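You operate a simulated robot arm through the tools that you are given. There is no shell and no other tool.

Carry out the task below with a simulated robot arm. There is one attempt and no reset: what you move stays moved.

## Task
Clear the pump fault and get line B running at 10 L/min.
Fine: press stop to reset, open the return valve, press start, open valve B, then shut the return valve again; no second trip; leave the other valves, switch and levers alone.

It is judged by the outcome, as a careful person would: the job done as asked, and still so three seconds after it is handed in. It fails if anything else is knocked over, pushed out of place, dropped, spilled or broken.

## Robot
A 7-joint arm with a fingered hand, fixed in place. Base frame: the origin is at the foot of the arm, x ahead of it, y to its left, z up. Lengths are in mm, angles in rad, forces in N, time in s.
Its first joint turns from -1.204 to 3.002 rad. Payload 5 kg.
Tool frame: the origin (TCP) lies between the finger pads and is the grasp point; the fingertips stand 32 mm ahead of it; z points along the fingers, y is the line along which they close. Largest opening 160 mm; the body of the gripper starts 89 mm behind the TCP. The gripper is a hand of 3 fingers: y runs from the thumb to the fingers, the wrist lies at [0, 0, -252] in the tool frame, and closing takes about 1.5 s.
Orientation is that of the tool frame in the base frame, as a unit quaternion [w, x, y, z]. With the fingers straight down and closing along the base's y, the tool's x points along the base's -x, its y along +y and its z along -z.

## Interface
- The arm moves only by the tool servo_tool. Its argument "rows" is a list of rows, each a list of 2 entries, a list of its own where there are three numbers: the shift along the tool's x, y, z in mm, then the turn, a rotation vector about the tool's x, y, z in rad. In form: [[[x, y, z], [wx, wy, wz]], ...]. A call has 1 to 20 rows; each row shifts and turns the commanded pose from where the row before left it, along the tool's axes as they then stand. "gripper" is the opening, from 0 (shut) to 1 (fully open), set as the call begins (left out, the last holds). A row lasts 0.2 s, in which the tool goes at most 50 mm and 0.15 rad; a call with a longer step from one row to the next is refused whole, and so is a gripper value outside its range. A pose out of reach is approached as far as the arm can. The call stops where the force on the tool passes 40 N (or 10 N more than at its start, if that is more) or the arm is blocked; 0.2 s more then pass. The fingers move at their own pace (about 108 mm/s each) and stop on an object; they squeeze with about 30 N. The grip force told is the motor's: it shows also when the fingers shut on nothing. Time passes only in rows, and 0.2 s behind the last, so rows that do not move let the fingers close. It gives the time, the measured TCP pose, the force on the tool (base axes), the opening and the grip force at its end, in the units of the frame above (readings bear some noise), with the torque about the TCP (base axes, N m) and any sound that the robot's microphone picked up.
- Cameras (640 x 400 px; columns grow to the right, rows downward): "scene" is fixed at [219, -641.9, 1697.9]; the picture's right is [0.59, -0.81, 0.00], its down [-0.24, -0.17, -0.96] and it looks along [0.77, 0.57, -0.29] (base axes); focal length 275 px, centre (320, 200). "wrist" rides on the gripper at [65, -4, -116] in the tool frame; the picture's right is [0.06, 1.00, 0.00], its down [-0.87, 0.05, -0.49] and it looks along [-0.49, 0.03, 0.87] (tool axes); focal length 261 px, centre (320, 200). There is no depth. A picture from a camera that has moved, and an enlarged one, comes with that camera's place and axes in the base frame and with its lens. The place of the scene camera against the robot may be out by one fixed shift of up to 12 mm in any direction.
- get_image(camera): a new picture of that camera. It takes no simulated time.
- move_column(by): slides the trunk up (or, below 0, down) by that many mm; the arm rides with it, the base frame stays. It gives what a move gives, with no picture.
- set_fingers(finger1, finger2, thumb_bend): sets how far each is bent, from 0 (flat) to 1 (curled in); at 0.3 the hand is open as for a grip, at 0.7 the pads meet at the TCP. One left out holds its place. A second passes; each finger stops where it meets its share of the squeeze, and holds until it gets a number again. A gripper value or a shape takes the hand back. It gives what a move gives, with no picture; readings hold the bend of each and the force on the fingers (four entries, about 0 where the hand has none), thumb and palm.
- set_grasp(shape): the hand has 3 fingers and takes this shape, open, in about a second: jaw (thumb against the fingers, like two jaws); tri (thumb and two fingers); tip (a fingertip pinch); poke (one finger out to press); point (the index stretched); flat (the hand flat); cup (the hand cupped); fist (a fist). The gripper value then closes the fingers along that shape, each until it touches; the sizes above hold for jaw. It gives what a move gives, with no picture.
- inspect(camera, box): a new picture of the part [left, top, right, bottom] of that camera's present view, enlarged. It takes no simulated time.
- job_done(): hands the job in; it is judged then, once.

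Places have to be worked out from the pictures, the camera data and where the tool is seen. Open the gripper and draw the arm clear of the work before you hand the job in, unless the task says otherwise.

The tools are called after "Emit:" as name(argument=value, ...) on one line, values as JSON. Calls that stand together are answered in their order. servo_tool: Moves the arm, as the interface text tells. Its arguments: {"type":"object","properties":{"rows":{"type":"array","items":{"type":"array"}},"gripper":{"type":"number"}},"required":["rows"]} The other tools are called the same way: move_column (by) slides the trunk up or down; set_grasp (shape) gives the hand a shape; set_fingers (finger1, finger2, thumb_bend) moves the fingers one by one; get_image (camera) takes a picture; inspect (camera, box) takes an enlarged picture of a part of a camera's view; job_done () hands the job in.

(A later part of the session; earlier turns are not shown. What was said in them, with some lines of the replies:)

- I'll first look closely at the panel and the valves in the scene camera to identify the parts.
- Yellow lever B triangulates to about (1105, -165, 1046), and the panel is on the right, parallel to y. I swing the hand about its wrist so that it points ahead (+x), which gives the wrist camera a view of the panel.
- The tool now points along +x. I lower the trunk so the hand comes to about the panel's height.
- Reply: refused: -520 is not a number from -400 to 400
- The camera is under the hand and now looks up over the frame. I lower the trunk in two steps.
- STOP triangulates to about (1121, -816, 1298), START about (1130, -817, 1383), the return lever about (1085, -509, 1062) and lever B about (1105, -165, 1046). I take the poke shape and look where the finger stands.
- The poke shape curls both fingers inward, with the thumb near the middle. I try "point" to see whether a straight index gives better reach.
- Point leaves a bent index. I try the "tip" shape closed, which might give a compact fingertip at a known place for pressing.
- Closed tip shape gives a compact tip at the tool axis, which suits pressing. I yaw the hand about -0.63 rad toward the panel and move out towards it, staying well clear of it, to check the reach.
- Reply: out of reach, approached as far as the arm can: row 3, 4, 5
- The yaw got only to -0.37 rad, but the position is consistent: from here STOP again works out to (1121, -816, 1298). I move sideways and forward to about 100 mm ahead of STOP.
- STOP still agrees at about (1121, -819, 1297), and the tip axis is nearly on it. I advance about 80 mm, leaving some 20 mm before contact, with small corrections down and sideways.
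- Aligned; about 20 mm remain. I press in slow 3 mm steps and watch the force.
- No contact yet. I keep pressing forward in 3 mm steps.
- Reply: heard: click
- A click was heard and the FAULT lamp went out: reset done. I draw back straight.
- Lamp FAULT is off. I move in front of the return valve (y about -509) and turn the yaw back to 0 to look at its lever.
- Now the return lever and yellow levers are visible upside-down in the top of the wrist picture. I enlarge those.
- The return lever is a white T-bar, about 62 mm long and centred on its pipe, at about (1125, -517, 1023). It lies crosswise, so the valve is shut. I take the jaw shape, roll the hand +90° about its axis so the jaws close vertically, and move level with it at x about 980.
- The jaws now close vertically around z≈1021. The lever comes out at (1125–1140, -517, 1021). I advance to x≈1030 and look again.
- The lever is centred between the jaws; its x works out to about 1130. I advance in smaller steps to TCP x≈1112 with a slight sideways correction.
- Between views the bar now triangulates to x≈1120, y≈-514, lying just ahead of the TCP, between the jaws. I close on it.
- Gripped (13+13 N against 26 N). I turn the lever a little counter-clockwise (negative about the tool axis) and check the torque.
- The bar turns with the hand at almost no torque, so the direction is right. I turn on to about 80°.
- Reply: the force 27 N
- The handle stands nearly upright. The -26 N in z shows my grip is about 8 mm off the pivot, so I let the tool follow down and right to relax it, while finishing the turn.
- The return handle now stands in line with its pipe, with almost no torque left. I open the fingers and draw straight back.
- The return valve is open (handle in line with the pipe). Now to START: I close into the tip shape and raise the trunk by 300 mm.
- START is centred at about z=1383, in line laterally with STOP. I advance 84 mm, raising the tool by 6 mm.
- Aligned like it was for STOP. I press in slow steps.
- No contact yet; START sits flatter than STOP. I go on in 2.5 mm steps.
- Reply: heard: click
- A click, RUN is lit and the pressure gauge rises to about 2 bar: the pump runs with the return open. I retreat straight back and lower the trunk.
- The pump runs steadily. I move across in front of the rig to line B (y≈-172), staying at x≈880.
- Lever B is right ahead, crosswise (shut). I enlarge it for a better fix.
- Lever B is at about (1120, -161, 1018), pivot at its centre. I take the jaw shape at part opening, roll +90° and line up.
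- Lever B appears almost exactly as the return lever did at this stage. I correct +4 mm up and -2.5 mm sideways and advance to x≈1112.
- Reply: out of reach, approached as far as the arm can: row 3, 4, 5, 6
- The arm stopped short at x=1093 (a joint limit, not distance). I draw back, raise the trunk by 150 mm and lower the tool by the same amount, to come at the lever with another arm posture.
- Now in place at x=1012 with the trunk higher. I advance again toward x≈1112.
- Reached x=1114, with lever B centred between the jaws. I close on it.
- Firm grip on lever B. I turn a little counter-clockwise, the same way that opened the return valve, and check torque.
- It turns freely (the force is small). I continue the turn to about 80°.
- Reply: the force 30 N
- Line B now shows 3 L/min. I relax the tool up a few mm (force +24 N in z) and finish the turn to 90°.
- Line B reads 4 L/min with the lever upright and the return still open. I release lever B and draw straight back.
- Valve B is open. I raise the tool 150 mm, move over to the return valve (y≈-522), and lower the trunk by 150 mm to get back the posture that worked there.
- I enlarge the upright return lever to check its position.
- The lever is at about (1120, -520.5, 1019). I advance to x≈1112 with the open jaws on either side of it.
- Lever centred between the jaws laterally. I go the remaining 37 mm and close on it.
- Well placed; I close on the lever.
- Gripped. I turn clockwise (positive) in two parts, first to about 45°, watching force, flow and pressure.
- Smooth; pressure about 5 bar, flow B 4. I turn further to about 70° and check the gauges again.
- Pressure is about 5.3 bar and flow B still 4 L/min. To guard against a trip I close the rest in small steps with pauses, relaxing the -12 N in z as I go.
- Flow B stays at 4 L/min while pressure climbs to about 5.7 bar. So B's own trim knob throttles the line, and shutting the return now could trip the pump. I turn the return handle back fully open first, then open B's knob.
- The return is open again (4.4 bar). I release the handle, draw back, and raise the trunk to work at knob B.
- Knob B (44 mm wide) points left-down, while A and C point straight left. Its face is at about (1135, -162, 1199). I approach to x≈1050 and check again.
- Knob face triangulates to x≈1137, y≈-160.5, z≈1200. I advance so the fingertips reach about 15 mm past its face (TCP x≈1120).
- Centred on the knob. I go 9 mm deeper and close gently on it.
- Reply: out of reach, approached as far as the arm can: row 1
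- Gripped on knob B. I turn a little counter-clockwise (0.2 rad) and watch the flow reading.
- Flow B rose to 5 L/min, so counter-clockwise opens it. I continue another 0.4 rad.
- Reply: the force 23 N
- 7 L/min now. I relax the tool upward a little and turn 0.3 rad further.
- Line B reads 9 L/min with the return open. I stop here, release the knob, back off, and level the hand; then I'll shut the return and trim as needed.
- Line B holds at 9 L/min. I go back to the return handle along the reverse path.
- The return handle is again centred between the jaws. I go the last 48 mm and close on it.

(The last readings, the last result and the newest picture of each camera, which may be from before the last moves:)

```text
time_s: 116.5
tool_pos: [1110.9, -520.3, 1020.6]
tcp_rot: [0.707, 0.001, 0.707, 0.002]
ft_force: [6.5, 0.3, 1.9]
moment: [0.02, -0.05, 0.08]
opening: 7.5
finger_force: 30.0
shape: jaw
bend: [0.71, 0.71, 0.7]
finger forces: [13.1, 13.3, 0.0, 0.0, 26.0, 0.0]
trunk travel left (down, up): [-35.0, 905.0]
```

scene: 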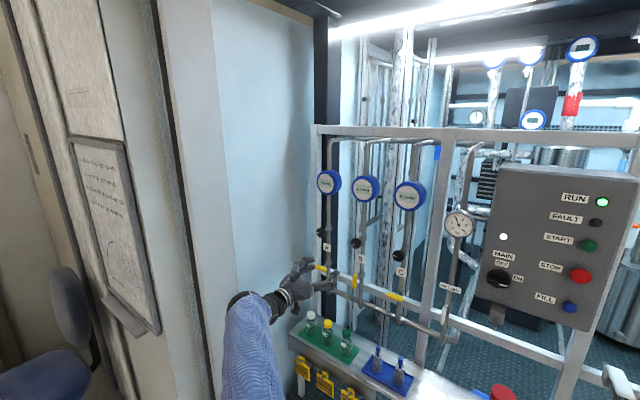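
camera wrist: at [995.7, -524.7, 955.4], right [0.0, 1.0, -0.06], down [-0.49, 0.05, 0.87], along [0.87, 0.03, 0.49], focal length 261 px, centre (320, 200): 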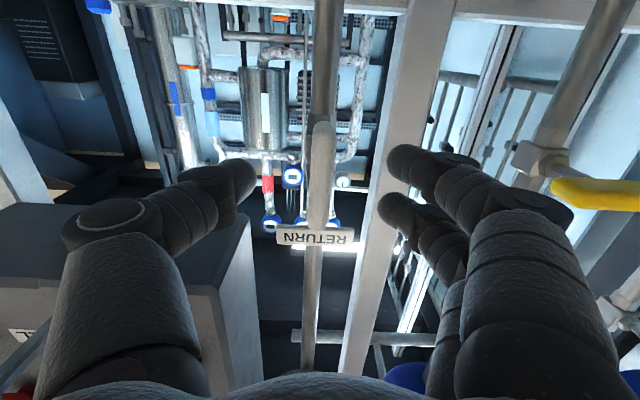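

Gripped. I turn the return handle clockwise to about 63° and check the gauges.

Emit:
servo_tool(rows=[[[0, 0, 0], [0, 0, 0.11]], [[0, 0, 0], [0, 0, 0.11]], [[0, 0, 0], [0, 0, 0.11]], [[0, 0, 0], [0, 0, 0.11]], [[0, 0, 0], [0, 0, 0.11]], [[0, 0, 0], [0, 0, 0.11]], [[0, 0, 0], [0, 0, 0.11]], [[0, 0, 0], [0, 0, 0.11]], [[0, 0, 0], [0, 0, 0.11]], [[0, 0, 0], [0, 0, 0.11]], [[0, 0, 0], [0, 0, 0]], [[0, 0, 0], [0, 0, 0]]])

Emit:
inspect(camera="scene", box=[310, 160, 480, 260])

Emit:
inspect(camera="scene", box=[420, 180, 640, 310])

```text
time_s: 119.1
tool_pos: [1111.3, -520.0, 1020.5]
tcp_rot: [0.603, 0.371, 0.602, 0.369]
ft_force: [11.4, -10.6, 7.1]
moment: [-0.03, -0.2, -0.19]
opening: 7.3
finger_force: 29.8
shape: jaw
bend: [0.71, 0.71, 0.7]
finger forces: [13.7, 13.3, 0.1, 0.0, 25.2, 0.1]
trunk travel left (down, up): [-35.0, 905.0]
```

```text
3.76 times, centred on (395, 210) of scene
camera zoom: at [219.0, -641.9, 1697.9], right [0.59, -0.81, 0.0], down [-0.24, -0.17, -0.96], along [0.77, 0.57, -0.29], focal length 1035 px, centre (38, 162)
```

zoom: 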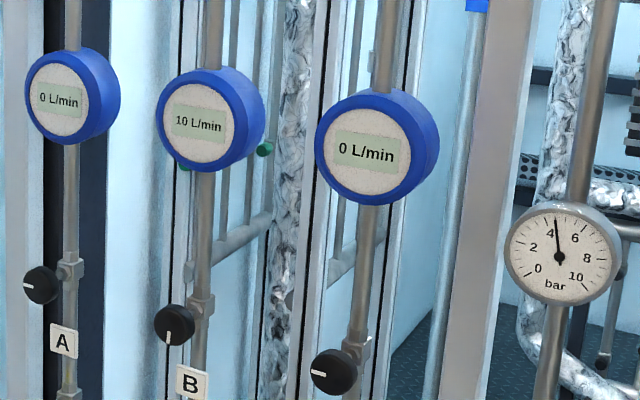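

```text
2.91 times, centred on (530, 245) of scene
camera zoom: at [219.0, -641.9, 1697.9], right [0.59, -0.81, 0.0], down [-0.24, -0.17, -0.96], along [0.77, 0.57, -0.29], focal length 800 px, centre (-291, 69)
```

zoom: 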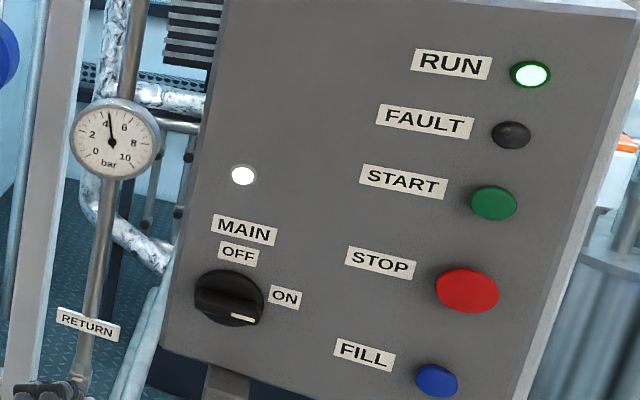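

Flow B is 10 L/min at 4.6 bar with the return about two-thirds shut. I shut it further to about 80°, relaxing the side force.

Emit:
servo_tool(rows=[[[-2.4, 0.4, 0], [0, 0, 0.1]], [[0, 0, 0], [0, 0, 0.1]], [[0, 0, 0], [0, 0, 0.1]], [[0, 0, 0], [0, 0, 0]], [[0, 0, 0], [0, 0, 0]], [[0, 0, 0], [0, 0, 0]]])

Emit:
inspect(camera="scene", box=[310, 160, 480, 260])

Emit:
get_image(camera="wrist")

```text
time_s: 120.5
tool_pos: [1110.6, -519.9, 1021.2]
tcp_rot: [0.539, 0.456, 0.541, 0.457]
ft_force: [1.4, 1.5, -6.6]
moment: [0.02, 0.09, 0.07]
opening: 7.2
finger_force: 29.7
shape: jaw
bend: [0.71, 0.71, 0.7]
finger forces: [12.8, 13.0, 0.1, 0.1, 31.5, 0.1]
trunk travel left (down, up): [-35.0, 905.0]
```

```text
3.76 times, centred on (395, 210) of scene
camera zoom: at [219.0, -641.9, 1697.9], right [0.59, -0.81, 0.0], down [-0.24, -0.17, -0.96], along [0.77, 0.57, -0.29], focal length 1035 px, centre (38, 162)
```

zoom: 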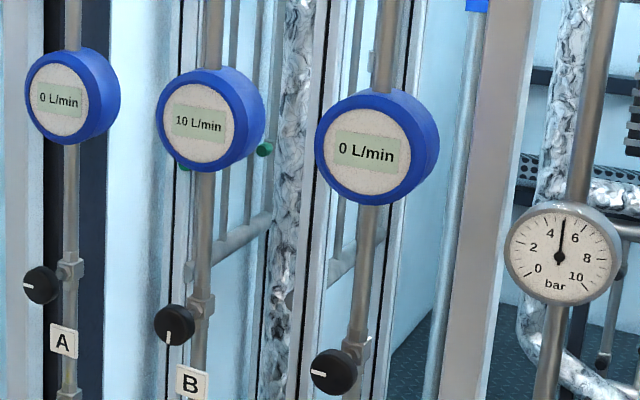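

```text
taken
camera wrist: at [996.0, -457.6, 1006.6], right [0.0, 0.23, 0.97], down [-0.49, -0.85, 0.2], along [0.87, -0.48, 0.11], focal length 261 px, centre (320, 200)
```

wrist: 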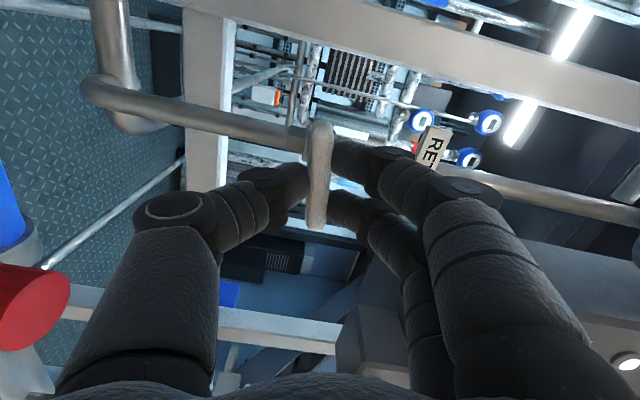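

Still 10 L/min at about 5 bar. I finish the turn to 90° (fully shut).

Emit:
servo_tool(rows=[[[0, -1, 0], [0, 0, 0.06]], [[0, 0, 0], [0, 0, 0.06]], [[0, 0, 0], [0, 0, 0.05]], [[0, 0, 0], [0, 0, 0]], [[0, 0, 0], [0, 0, 0]], [[0, 0, 0], [0, 0, 0]], [[0, 0, 0], [0, 0, 0]]])

Emit:
inspect(camera="scene", box=[310, 160, 480, 260])

Emit:
get_image(camera="wrist")

Emit:
inspect(camera="scene", box=[400, 240, 500, 340])

```text
time_s: 122.1
tool_pos: [1110.8, -520.3, 1020.6]
tcp_rot: [0.5, 0.5, 0.5, 0.501]
ft_force: [5.5, 4.5, -2.2]
moment: [-0.04, 0.01, 0.1]
opening: 7.2
finger_force: 30.2
shape: jaw
bend: [0.71, 0.71, 0.7]
finger forces: [13.2, 14.2, 0.0, 0.0, 30.0, 0.0]
trunk travel left (down, up): [-35.0, 905.0]
```

```text
3.76 times, centred on (395, 210) of scene
camera zoom: at [219.0, -641.9, 1697.9], right [0.59, -0.81, 0.0], down [-0.24, -0.17, -0.96], along [0.77, 0.57, -0.29], focal length 1035 px, centre (38, 162)
```

zoom: 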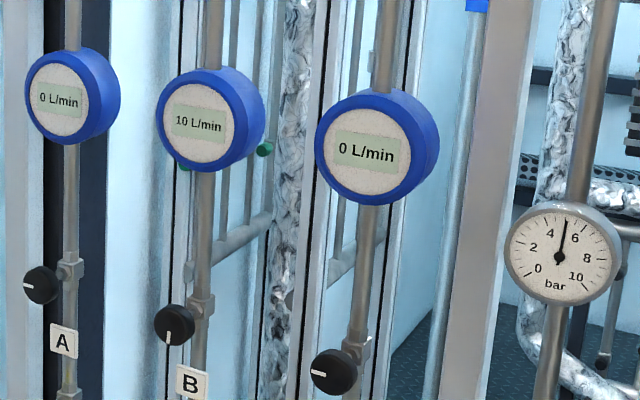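

```text
taken
camera wrist: at [995.9, -456.1, 1017.2], right [0.0, 0.06, 1.0], down [-0.49, -0.87, 0.05], along [0.87, -0.49, 0.03], focal length 261 px, centre (320, 200)
```

wrist: 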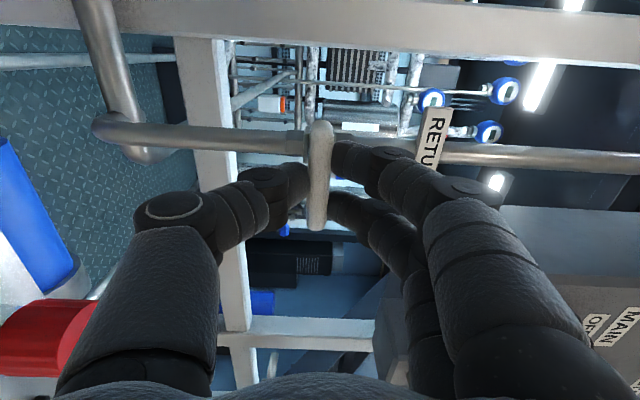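

```text
4.00 times, centred on (450, 290) of scene
camera zoom: at [219.0, -641.9, 1697.9], right [0.59, -0.81, 0.0], down [-0.24, -0.17, -0.96], along [0.77, 0.57, -0.29], focal length 1100 px, centre (-200, -160)
```

zoom: 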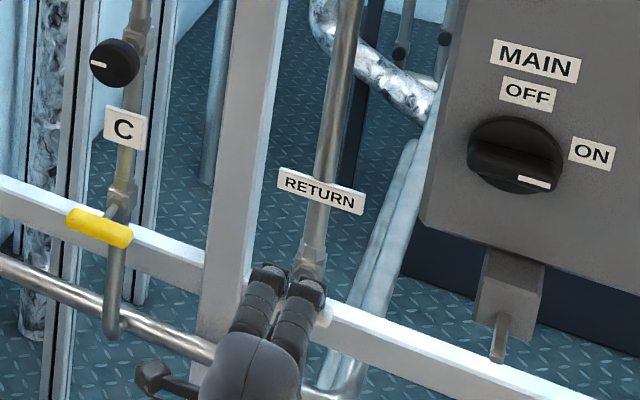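

Return handle crosswise again; B reads 10 L/min at about 5 bar. I nudge 0.04 rad further to feel for the shut stop.

Emit:
servo_tool(rows=[[[0, 0, 0], [0, 0, 0.02]], [[0, 0, 0], [0, 0, 0.02]], [[0, 0, 0], [0, 0, 0]]])

Emit:
inspect(camera="scene", box=[420, 180, 520, 260])

```text
time_s: 122.9
tool_pos: [1111.9, -520.5, 1019.6]
tcp_rot: [0.49, 0.51, 0.49, 0.51]
ft_force: [4.4, 3.6, -2.1]
moment: [-0.15, -0.02, 0.03]
opening: 6.8
finger_force: 29.9
shape: jaw
bend: [0.71, 0.71, 0.7]
finger forces: [11.9, 16.3, 0.1, 0.0, 30.8, 0.0]
trunk travel left (down, up): [-35.0, 905.0]
```

```text
5.00 times, centred on (470, 220) of scene
camera zoom: at [219.0, -641.9, 1697.9], right [0.59, -0.81, 0.0], down [-0.24, -0.17, -0.96], along [0.77, 0.57, -0.29], focal length 1375 px, centre (-430, 100)
```

zoom: 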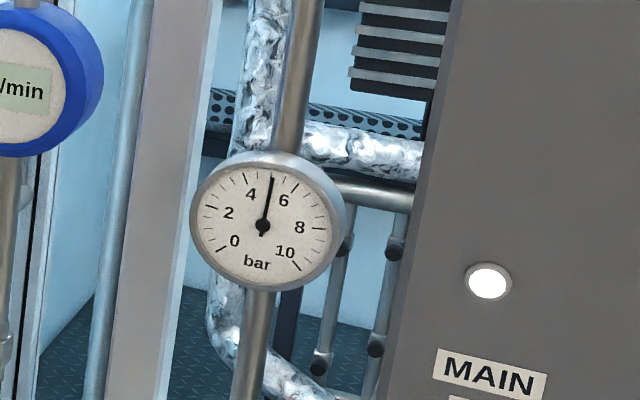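

The torque rose to 0.15 N·m: that is the shut stop. I take the extra turn off, release and draw back.

Emit:
servo_tool(rows=[[[0, 0, 0], [0, 0, -0.03]], [[0, 0, 0], [0, 0, 0]]])

Emit:
servo_tool(rows=[[[0, 0, 0], [0, 0, 0]], [[0, 0, 0], [0, 0, 0]], [[0, 0, 0], [0, 0, 0]], [[0, 0, 0], [0, 0, 0]], [[0, 0, -15], [0, 0, 0]], [[0, 0, -35], [0, 0, 0]], [[0, 0, -45], [0, 0, 0]], [[0, 0, -45], [0, 0, 0]], [[0, 0, -45], [0, 0, 0]], [[0, 0, -45], [0, 0, 0]]], gripper=0.45)

Emit:
get_image(camera="scene")

Emit:
inspect(camera="scene", box=[310, 160, 480, 310])

Emit:
inspect(camera="scene", box=[400, 180, 640, 340])

```text
time_s: 123.5
tool_pos: [1111.2, -521.8, 1021.8]
tcp_rot: [0.498, 0.502, 0.496, 0.503]
ft_force: [6.9, 3.7, -2.2]
moment: [0.01, -0.01, 0.05]
opening: 7.0
finger_force: 29.8
shape: jaw
bend: [0.71, 0.71, 0.7]
finger forces: [14.0, 13.8, 0.1, 0.0, 29.7, 0.0]
trunk travel left (down, up): [-35.0, 905.0]
```

```text
time_s: 125.7
tool_pos: [882.0, -518.1, 1021.7]
tcp_rot: [0.497, 0.502, 0.498, 0.503]
ft_force: [0.6, 0.8, -1.0]
moment: [-0.03, -0.08, -0.03]
opening: 71.4
finger_force: 0.0
shape: jaw
bend: [0.73, 0.73, 0.7]
finger forces: [0.0, 0.1, 0.0, 0.0, 0.1, 0.1]
trunk travel left (down, up): [-35.0, 905.0]
```

```text
taken
```

scene: 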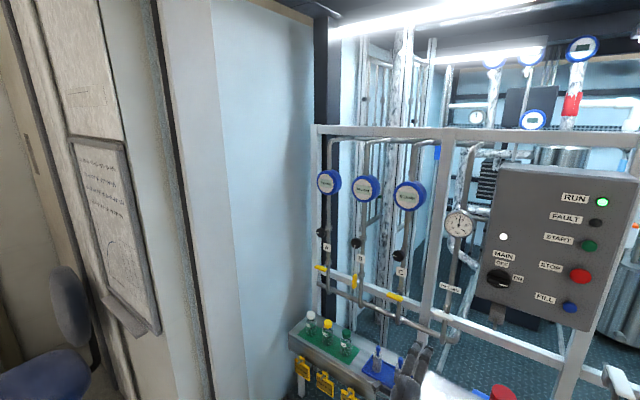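

```text
2.67 times, centred on (395, 235) of scene
camera zoom: at [219.0, -641.9, 1697.9], right [0.59, -0.81, 0.0], down [-0.24, -0.17, -0.96], along [0.77, 0.57, -0.29], focal length 733 px, centre (120, 107)
```

zoom: 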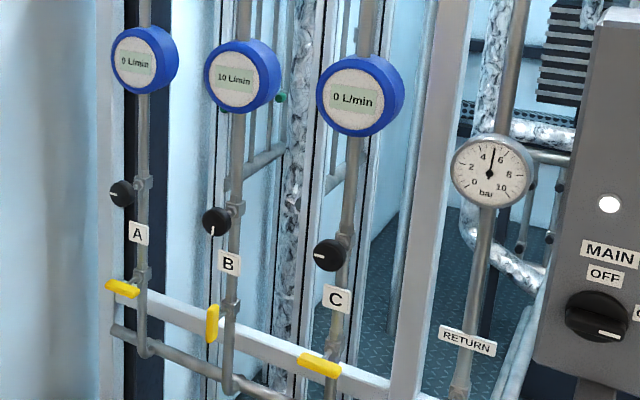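

```text
2.50 times, centred on (520, 260) of scene
camera zoom: at [219.0, -641.9, 1697.9], right [0.59, -0.81, 0.0], down [-0.24, -0.17, -0.96], along [0.77, 0.57, -0.29], focal length 688 px, centre (-180, 50)
```

zoom: 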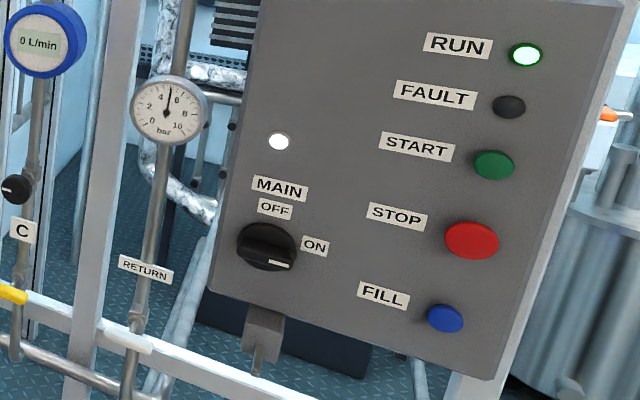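

Everything is steady: RUN lit, B 10 L/min, about 5.2 bar, return shut. From the point where the display changed, I judge the true flow is somewhat above 10. I'll go back to knob B for a fine trim: first level the hand, raise the trunk, and move over.

Emit:
servo_tool(rows=[[[0, 0, 0], [0, 0, -0.142]], [[0, 0, 0], [0, 0, -0.142]], [[0, 0, 0], [0, 0, -0.142]], [[0, 0, 0], [0, 0, -0.142]], [[0, 0, 0], [0, 0, -0.142]], [[0, 0, 0], [0, 0, -0.142]], [[0, 0, 0], [0, 0, -0.142]], [[0, 0, 0], [0, 0, -0.142]], [[0, 0, 0], [0, 0, -0.142]], [[0, 0, 0], [0, 0, -0.142]], [[0, 0, 0], [0, 0, -0.142]]], gripper=0.5)

Emit:
move_column(by=320)

Emit:
servo_tool(rows=[[[15.6, 40, 0], [0, 0, 0]], [[15.6, 40, 0], [0, 0, 0]], [[15.6, 40, 0], [0, 0, 0]], [[15.6, 40, 0], [0, 0, 0]], [[15.6, 40, 0], [0, 0, 0]], [[15.6, 40, 0], [0, 0, 0]], [[15.6, 40, 0], [0, 0, 0]], [[15.6, 40, 0], [0, 0, 0]], [[15.6, 38, 0], [0, 0, 0]]])

Emit:
get_image(camera="wrist")

Emit:
inspect(camera="scene", box=[310, 160, 480, 260])

```text
time_s: 128.1
tool_pos: [879.0, -520.1, 1020.3]
tcp_rot: [0.707, 0.006, 0.707, 0.006]
ft_force: [-0.5, 0.2, 0.0]
moment: [-0.04, 0.0, 0.01]
opening: 79.5
finger_force: 0.0
shape: jaw
bend: [0.72, 0.72, 0.7]
finger forces: [0.1, 0.1, 0.0, 0.1, 0.0, 0.0]
trunk travel left (down, up): [-35.0, 905.0]
```

```text
time_s: 131.3
tool_pos: [880.3, -521.5, 1340.9]
tcp_rot: [0.707, 0.006, 0.707, 0.007]
ft_force: [0.4, 0.3, 0.2]
moment: [0.0, 0.0, 0.01]
opening: 79.2
finger_force: 0.2
shape: jaw
bend: [0.72, 0.72, 0.7]
finger forces: [0.1, 0.0, 0.0, 0.0, 0.0, 0.1]
trunk travel left (down, up): [-355.0, 585.0]
```

```text
time_s: 133.3
tool_pos: [880.5, -160.0, 1208.3]
tcp_rot: [0.707, 0.008, 0.707, 0.006]
ft_force: [0.2, -0.2, -0.2]
moment: [0.03, -0.02, 0.0]
opening: 79.8
finger_force: 0.0
shape: jaw
bend: [0.72, 0.72, 0.7]
finger forces: [0.0, 0.0, 0.1, 0.0, 0.0, 0.1]
trunk travel left (down, up): [-355.0, 585.0]
```

```text
taken
camera wrist: at [766.2, -163.0, 1142.7], right [0.0, 1.0, -0.04], down [-0.49, 0.04, 0.87], along [0.87, 0.02, 0.49], focal length 261 px, centre (320, 200)
```

wrist: 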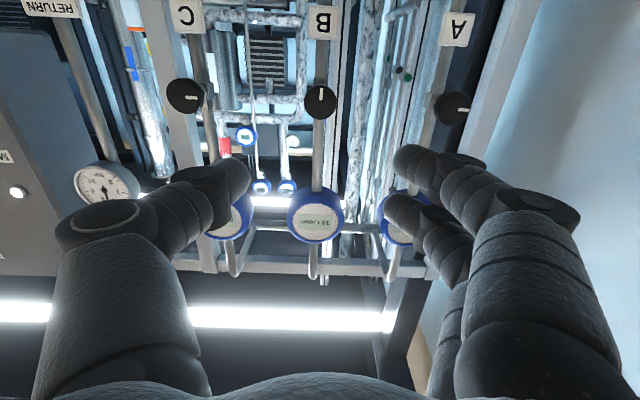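

```text
3.76 times, centred on (395, 210) of scene
camera zoom: at [219.0, -641.9, 1697.9], right [0.59, -0.81, 0.0], down [-0.24, -0.17, -0.96], along [0.77, 0.57, -0.29], focal length 1035 px, centre (38, 162)
```

zoom: 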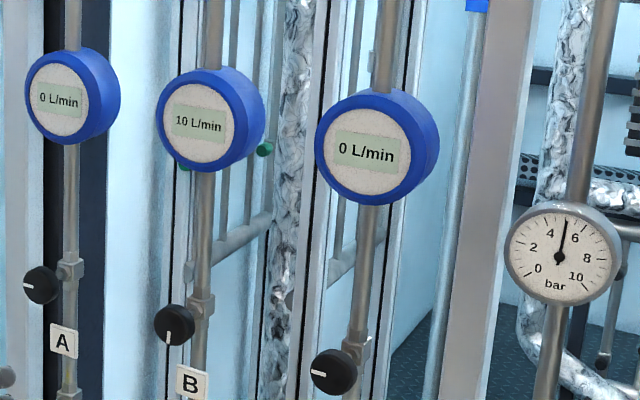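

The reading stays at 10 L/min. I approach knob B along its axis as before, to x≈1117.

Emit:
servo_tool(rows=[[[2.5, -0.4, 40], [0, 0, 0]], [[2.5, -0.4, 40], [0, 0, 0]], [[2.5, -0.4, 40], [0, 0, 0]], [[0, 0, 40], [0, 0, 0]], [[0, 0, 25], [0, 0, 0]]])

Emit:
get_image(camera="wrist")

```text
time_s: 134.5
tool_pos: [1068.7, -161.3, 1201.8]
tcp_rot: [0.707, 0.007, 0.707, 0.007]
ft_force: [0.1, -0.9, -0.4]
moment: [-0.01, -0.04, 0.0]
opening: 79.5
finger_force: 0.0
shape: jaw
bend: [0.72, 0.72, 0.7]
finger forces: [0.0, 0.1, 0.0, 0.0, 0.0, 0.0]
trunk travel left (down, up): [-355.0, 585.0]
```

```text
taken
camera wrist: at [952.8, -164.4, 1135.9], right [0.0, 1.0, -0.04], down [-0.49, 0.04, 0.87], along [0.87, 0.02, 0.49], focal length 261 px, centre (320, 200)
```

wrist: 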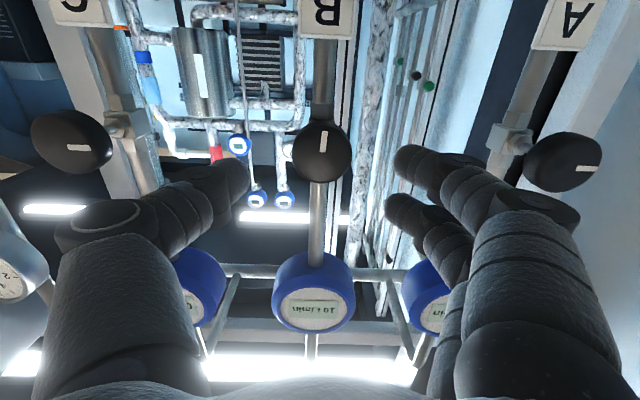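

Knob exactly on the tool axis. I advance the last 52 mm and close on it.

Emit:
servo_tool(rows=[[[0, 0, 15], [0, 0, 0]], [[0, 0, 15], [0, 0, 0]], [[0, 0, 12], [0, 0, 0]], [[0, 0, 10], [0, 0, 0]]])

Emit:
servo_tool(rows=[[[0, 0, 0], [0, 0, 0]], [[0, 0, 0], [0, 0, 0]], [[0, 0, 0], [0, 0, 0]], [[0, 0, 0], [0, 0, 0]], [[0, 0, 0], [0, 0, 0]], [[0, 0, 0], [0, 0, 0]]], gripper=0.2)

Emit:
get_image(camera="wrist")

Emit:
inspect(camera="scene", box=[310, 160, 480, 260])

```text
time_s: 135.5
tool_pos: [1117.4, -161.3, 1201.7]
tcp_rot: [0.707, 0.007, 0.707, 0.007]
ft_force: [0.1, 0.9, 0.2]
moment: [0.03, -0.03, 0.0]
opening: 79.5
finger_force: 0.1
shape: jaw
bend: [0.72, 0.72, 0.7]
finger forces: [0.0, 0.0, 0.1, 0.0, 0.0, 0.1]
trunk travel left (down, up): [-355.0, 585.0]
```

```text
time_s: 136.9
tool_pos: [1117.1, -162.4, 1200.1]
tcp_rot: [0.707, 0.007, 0.707, 0.006]
ft_force: [4.8, -1.7, 3.7]
moment: [-0.01, -0.08, -0.02]
opening: 32.9
finger_force: 29.7
shape: jaw
bend: [0.73, 0.73, 0.7]
finger forces: [12.8, 13.2, 0.1, 0.0, 28.2, 0.1]
trunk travel left (down, up): [-355.0, 585.0]
```

```text
taken
camera wrist: at [1002.1, -164.1, 1135.8], right [0.0, 1.0, -0.04], down [-0.49, 0.04, 0.87], along [0.87, 0.02, 0.49], focal length 261 px, centre (320, 200)
```

wrist: 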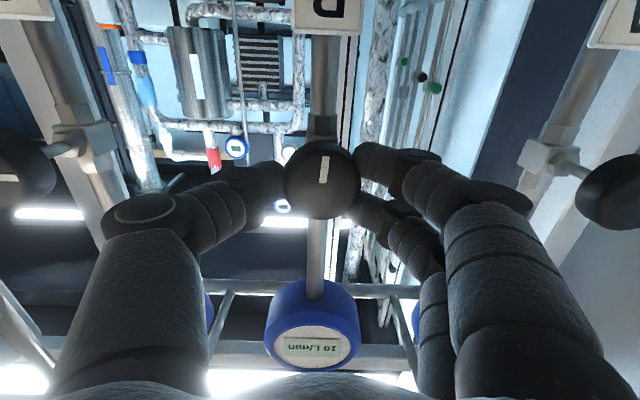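

```text
3.76 times, centred on (395, 210) of scene
camera zoom: at [219.0, -641.9, 1697.9], right [0.59, -0.81, 0.0], down [-0.24, -0.17, -0.96], along [0.77, 0.57, -0.29], focal length 1035 px, centre (38, 162)
```

zoom: 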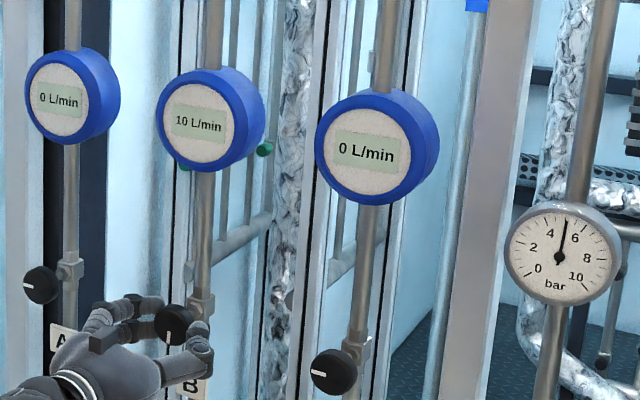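

Gripped; reading unchanged at 10. I turn clockwise in 0.03 rad steps to find where the display drops to 9.

Emit:
servo_tool(rows=[[[0, 0, 0], [0, 0, 0.03]], [[0, 0, 0], [0, 0, 0]], [[0, 0, 0], [0, 0, 0]], [[0, 0, 0], [0, 0, 0]], [[0, 0, 0], [0, 0, 0]]])

Emit:
inspect(camera="scene", box=[330, 160, 400, 210])

Emit:
servo_tool(rows=[[[0, 0, 0], [0, 0, 0.03]], [[0, 0, 0], [0, 0, 0]], [[0, 0, 0], [0, 0, 0]], [[0, 0, 0], [0, 0, 0]], [[0, 0, 0], [0, 0, 0]]])

Emit:
inspect(camera="scene", box=[330, 160, 400, 210])

```text
time_s: 138.1
tool_pos: [1117.7, -161.1, 1200.0]
tcp_rot: [0.707, 0.017, 0.707, 0.019]
ft_force: [5.8, -2.1, 4.7]
moment: [0.02, -0.1, -0.02]
opening: 33.1
finger_force: 30.2
shape: jaw
bend: [0.73, 0.73, 0.7]
finger forces: [12.5, 13.7, 0.0, 0.0, 27.8, 0.1]
trunk travel left (down, up): [-355.0, 585.0]
```

```text
8.00 times, centred on (365, 185) of scene
camera zoom: at [219.0, -641.9, 1697.9], right [0.59, -0.81, 0.0], down [-0.24, -0.17, -0.96], along [0.77, 0.57, -0.29], focal length 2200 px, centre (-40, 320)
```

zoom: 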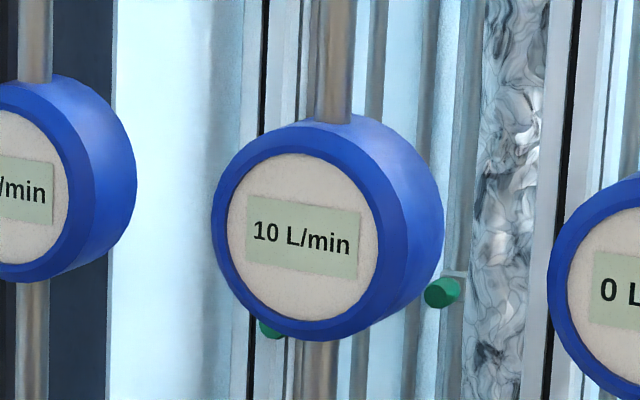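

```text
time_s: 139.3
tool_pos: [1116.8, -161.0, 1199.2]
tcp_rot: [0.707, 0.028, 0.706, 0.029]
ft_force: [8.7, -0.4, 7.4]
moment: [0.01, -0.17, -0.01]
opening: 33.3
finger_force: 29.7
shape: jaw
bend: [0.73, 0.73, 0.7]
finger forces: [12.3, 14.1, 0.0, 0.0, 27.4, 0.0]
trunk travel left (down, up): [-355.0, 585.0]
```

```text
8.00 times, centred on (365, 185) of scene
camera zoom: at [219.0, -641.9, 1697.9], right [0.59, -0.81, 0.0], down [-0.24, -0.17, -0.96], along [0.77, 0.57, -0.29], focal length 2200 px, centre (-40, 320)
```

zoom: 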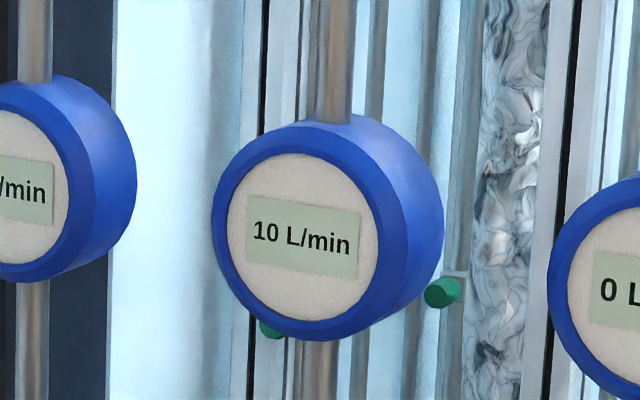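

Still 10 after 0.06 rad. I continue in 0.03 rad steps.

Emit:
servo_tool(rows=[[[0, 0, 0], [0, 0, 0.03]], [[0, 0, 0], [0, 0, 0]], [[0, 0, 0], [0, 0, 0]], [[0, 0, 0], [0, 0, 0]], [[0, 0, 0], [0, 0, 0]]])

Emit:
inspect(camera="scene", box=[330, 160, 400, 210])

Emit:
get_image(camera="wrist")

```text
time_s: 140.5
tool_pos: [1118.0, -161.5, 1200.8]
tcp_rot: [0.706, 0.038, 0.706, 0.039]
ft_force: [8.6, -1.0, 9.4]
moment: [0.02, -0.19, -0.04]
opening: 33.1
finger_force: 30.2
shape: jaw
bend: [0.73, 0.73, 0.7]
finger forces: [12.5, 14.9, 0.0, 0.1, 27.3, 0.1]
trunk travel left (down, up): [-355.0, 585.0]
```

```text
8.00 times, centred on (365, 185) of scene
camera zoom: at [219.0, -641.9, 1697.9], right [0.59, -0.81, 0.0], down [-0.24, -0.17, -0.96], along [0.77, 0.57, -0.29], focal length 2200 px, centre (-40, 320)
```

zoom: 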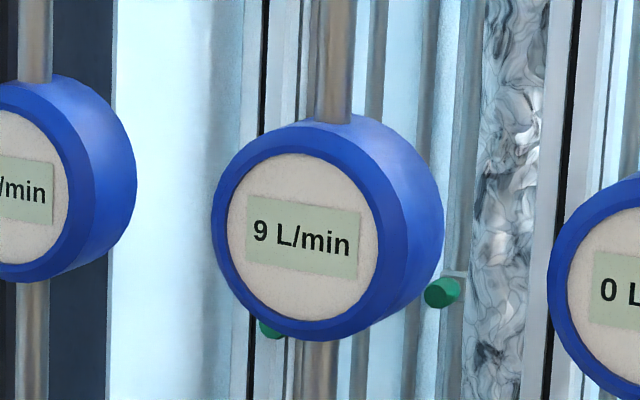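

```text
taken
camera wrist: at [1002.0, -158.5, 1135.5], right [0.0, 1.0, 0.05], down [-0.49, -0.04, 0.87], along [0.87, -0.02, 0.49], focal length 261 px, centre (320, 200)
```

wrist: 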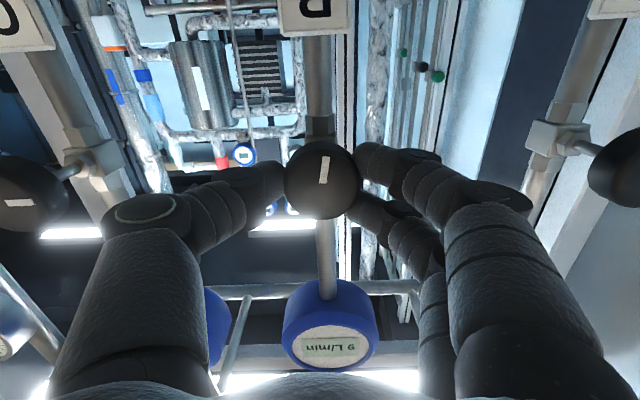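

The display drops to 9 between 0.06 and 0.09 rad, so the earlier setting was already close to 10.0. I turn back counter-clockwise by 0.075 rad to sit close to 10.

Emit:
servo_tool(rows=[[[0, 0, 0], [0, 0, -0.04]], [[0, 0, 0], [0, 0, -0.035]], [[0, 0, 0], [0, 0, 0]], [[0, 0, 0], [0, 0, 0]], [[0, 0, 0], [0, 0, 0]], [[0, 0, 0], [0, 0, 0]]])

Emit:
inspect(camera="scene", box=[330, 160, 400, 210])

Emit:
inspect(camera="scene", box=[310, 160, 480, 260])

```text
time_s: 141.9
tool_pos: [1118.5, -161.9, 1201.4]
tcp_rot: [0.707, 0.012, 0.707, 0.013]
ft_force: [8.7, -0.1, 7.0]
moment: [-0.01, -0.2, 0.02]
opening: 32.9
finger_force: 30.2
shape: jaw
bend: [0.73, 0.73, 0.7]
finger forces: [13.1, 14.7, 0.0, 0.0, 27.0, 0.1]
trunk travel left (down, up): [-355.0, 585.0]
```

```text
8.00 times, centred on (365, 185) of scene
camera zoom: at [219.0, -641.9, 1697.9], right [0.59, -0.81, 0.0], down [-0.24, -0.17, -0.96], along [0.77, 0.57, -0.29], focal length 2200 px, centre (-40, 320)
```

zoom: 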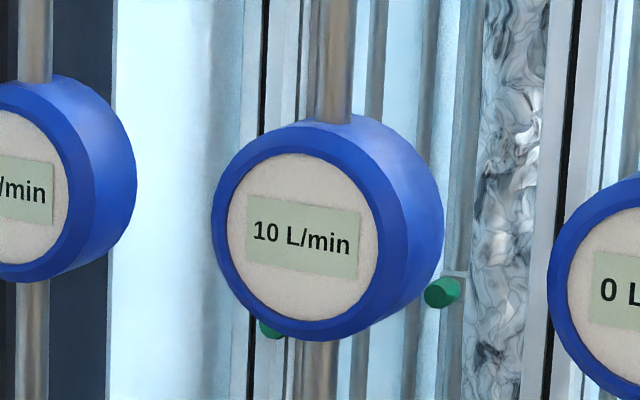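

```text
3.76 times, centred on (395, 210) of scene
camera zoom: at [219.0, -641.9, 1697.9], right [0.59, -0.81, 0.0], down [-0.24, -0.17, -0.96], along [0.77, 0.57, -0.29], focal length 1035 px, centre (38, 162)
```

zoom: 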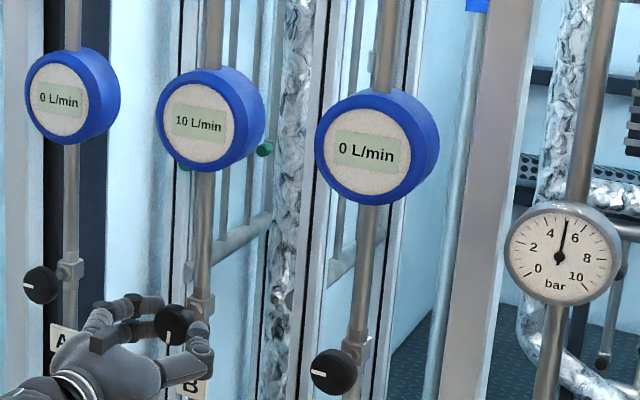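

Back at 10 L/min. I release the knob and draw straight back, clear of the rig.

Emit:
servo_tool(rows=[[[0, 0, 0], [0, 0, 0]], [[0, 0, 0], [0, 0, 0]], [[0, 0, 0], [0, 0, 0]], [[0, 0, 0], [0, 0, 0]], [[0, 0, -10], [0, 0, 0]], [[0, 0, -30], [0, 0, 0]], [[0, 0, -45], [0, 0, 0]], [[0, 0, -45], [0, 0, 0]], [[0, 0, -45], [0, 0, 0]], [[0, 0, -45], [0, 0, 0]], [[0, 0, -45], [0, 0, 0]], [[0, 0, -45], [0, 0, 0]]], gripper=0.5)

Emit:
servo_tool(rows=[[[0, 0, -40], [0, 0, 0]], [[0, 0, -40], [0, 0, 0]], [[0, 0, 0], [0, 0, 0]], [[0, 0, 0], [0, 0, 0]], [[0, 0, 0], [0, 0, 0]], [[0, 0, 0], [0, 0, 0]]], gripper=1.0)

Emit:
get_image(camera="scene")

Emit:
inspect(camera="scene", box=[310, 160, 480, 310])

Emit:
inspect(camera="scene", box=[400, 180, 640, 340])

Emit:
inspect(camera="scene", box=[280, 300, 520, 400])

```text
time_s: 144.5
tool_pos: [805.8, -160.9, 1199.7]
tcp_rot: [0.707, 0.012, 0.707, 0.012]
ft_force: [0.3, 0.3, -0.2]
moment: [0.03, -0.02, 0.01]
opening: 79.2
finger_force: 0.0
shape: jaw
bend: [0.72, 0.72, 0.7]
finger forces: [0.0, 0.0, 0.0, 0.0, 0.0, 0.0]
trunk travel left (down, up): [-355.0, 585.0]
```

```text
time_s: 145.9
tool_pos: [726.1, -163.1, 1198.7]
tcp_rot: [0.707, 0.012, 0.707, 0.013]
ft_force: [-0.9, 0.0, 0.1]
moment: [0.0, -0.01, 0.0]
opening: 160.1
finger_force: 0.0
shape: jaw
bend: [0.3, 0.3, 0.3]
finger forces: [0.0, 0.0, 0.1, 0.0, 0.1, 0.1]
trunk travel left (down, up): [-355.0, 585.0]
```

```text
taken
```

scene: 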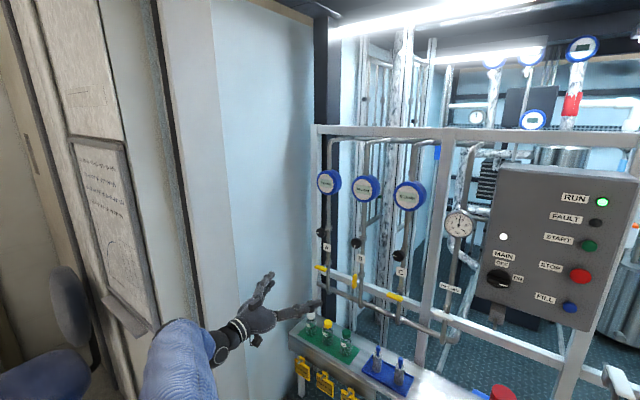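

```text
2.67 times, centred on (395, 235) of scene
camera zoom: at [219.0, -641.9, 1697.9], right [0.59, -0.81, 0.0], down [-0.24, -0.17, -0.96], along [0.77, 0.57, -0.29], focal length 733 px, centre (120, 107)
```

zoom: 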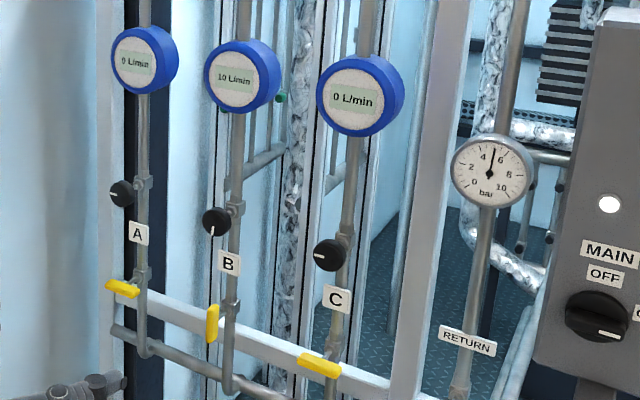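

```text
2.50 times, centred on (520, 260) of scene
camera zoom: at [219.0, -641.9, 1697.9], right [0.59, -0.81, 0.0], down [-0.24, -0.17, -0.96], along [0.77, 0.57, -0.29], focal length 688 px, centre (-180, 50)
```

zoom: 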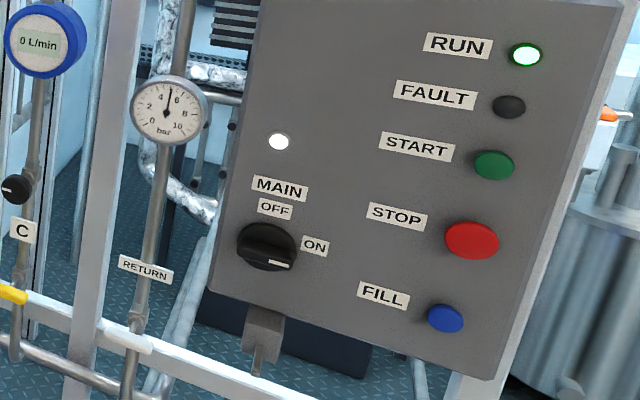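

```text
2.67 times, centred on (400, 350) of scene
camera zoom: at [219.0, -641.9, 1697.9], right [0.59, -0.81, 0.0], down [-0.24, -0.17, -0.96], along [0.77, 0.57, -0.29], focal length 733 px, centre (107, -200)
```

zoom: 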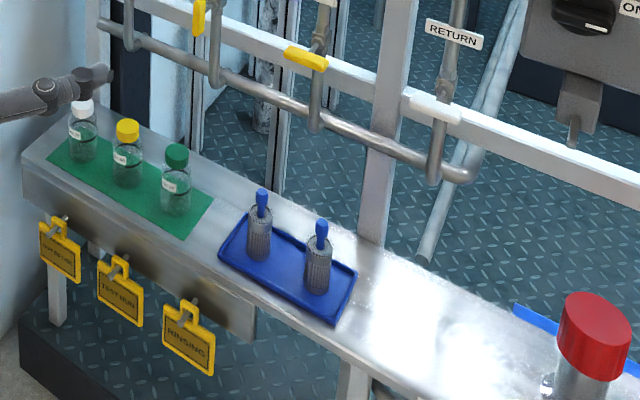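

Pump running (RUN lit, FAULT off), line B steady at 10 L/min, return handle crosswise (shut), A/C and MAIN untouched, the bench things in place, and the hand open and clear of the rig. I hand the job in.

Emit:
job_done()

```text
The job is handed in.
```

The pump fault is cleared and line B is running at 10 L/min. When I handed the job in, RUN was lit, FAULT was off, and the pressure was steady at about 5.2 bar. I don't have the verdict from the judging yet.

- **Sequence:** I pressed STOP, opened the return valve, pressed START, opened valve B, and finally shut the return valve until I felt its stop. The pump did not trip again.
- **Extra step on knob B:** with valve B's lever fully open, the line only reached 4 L/min. When I started shutting the return, the pressure climbed without raising the flow. To avoid a trip I reopened the return and turned line B's own trim knob until the flow read 9. Then I shut the return and fine-tuned the knob to 10.
- **Left alone:** the valves and knobs on lines A and C, the MAIN switch and the items on the bench are as they were. The hand is open and clear of the rig.

The flow display shows whole numbers only. I set the knob a little above the point where it drops to 9, so the true flow is probably close to 10.
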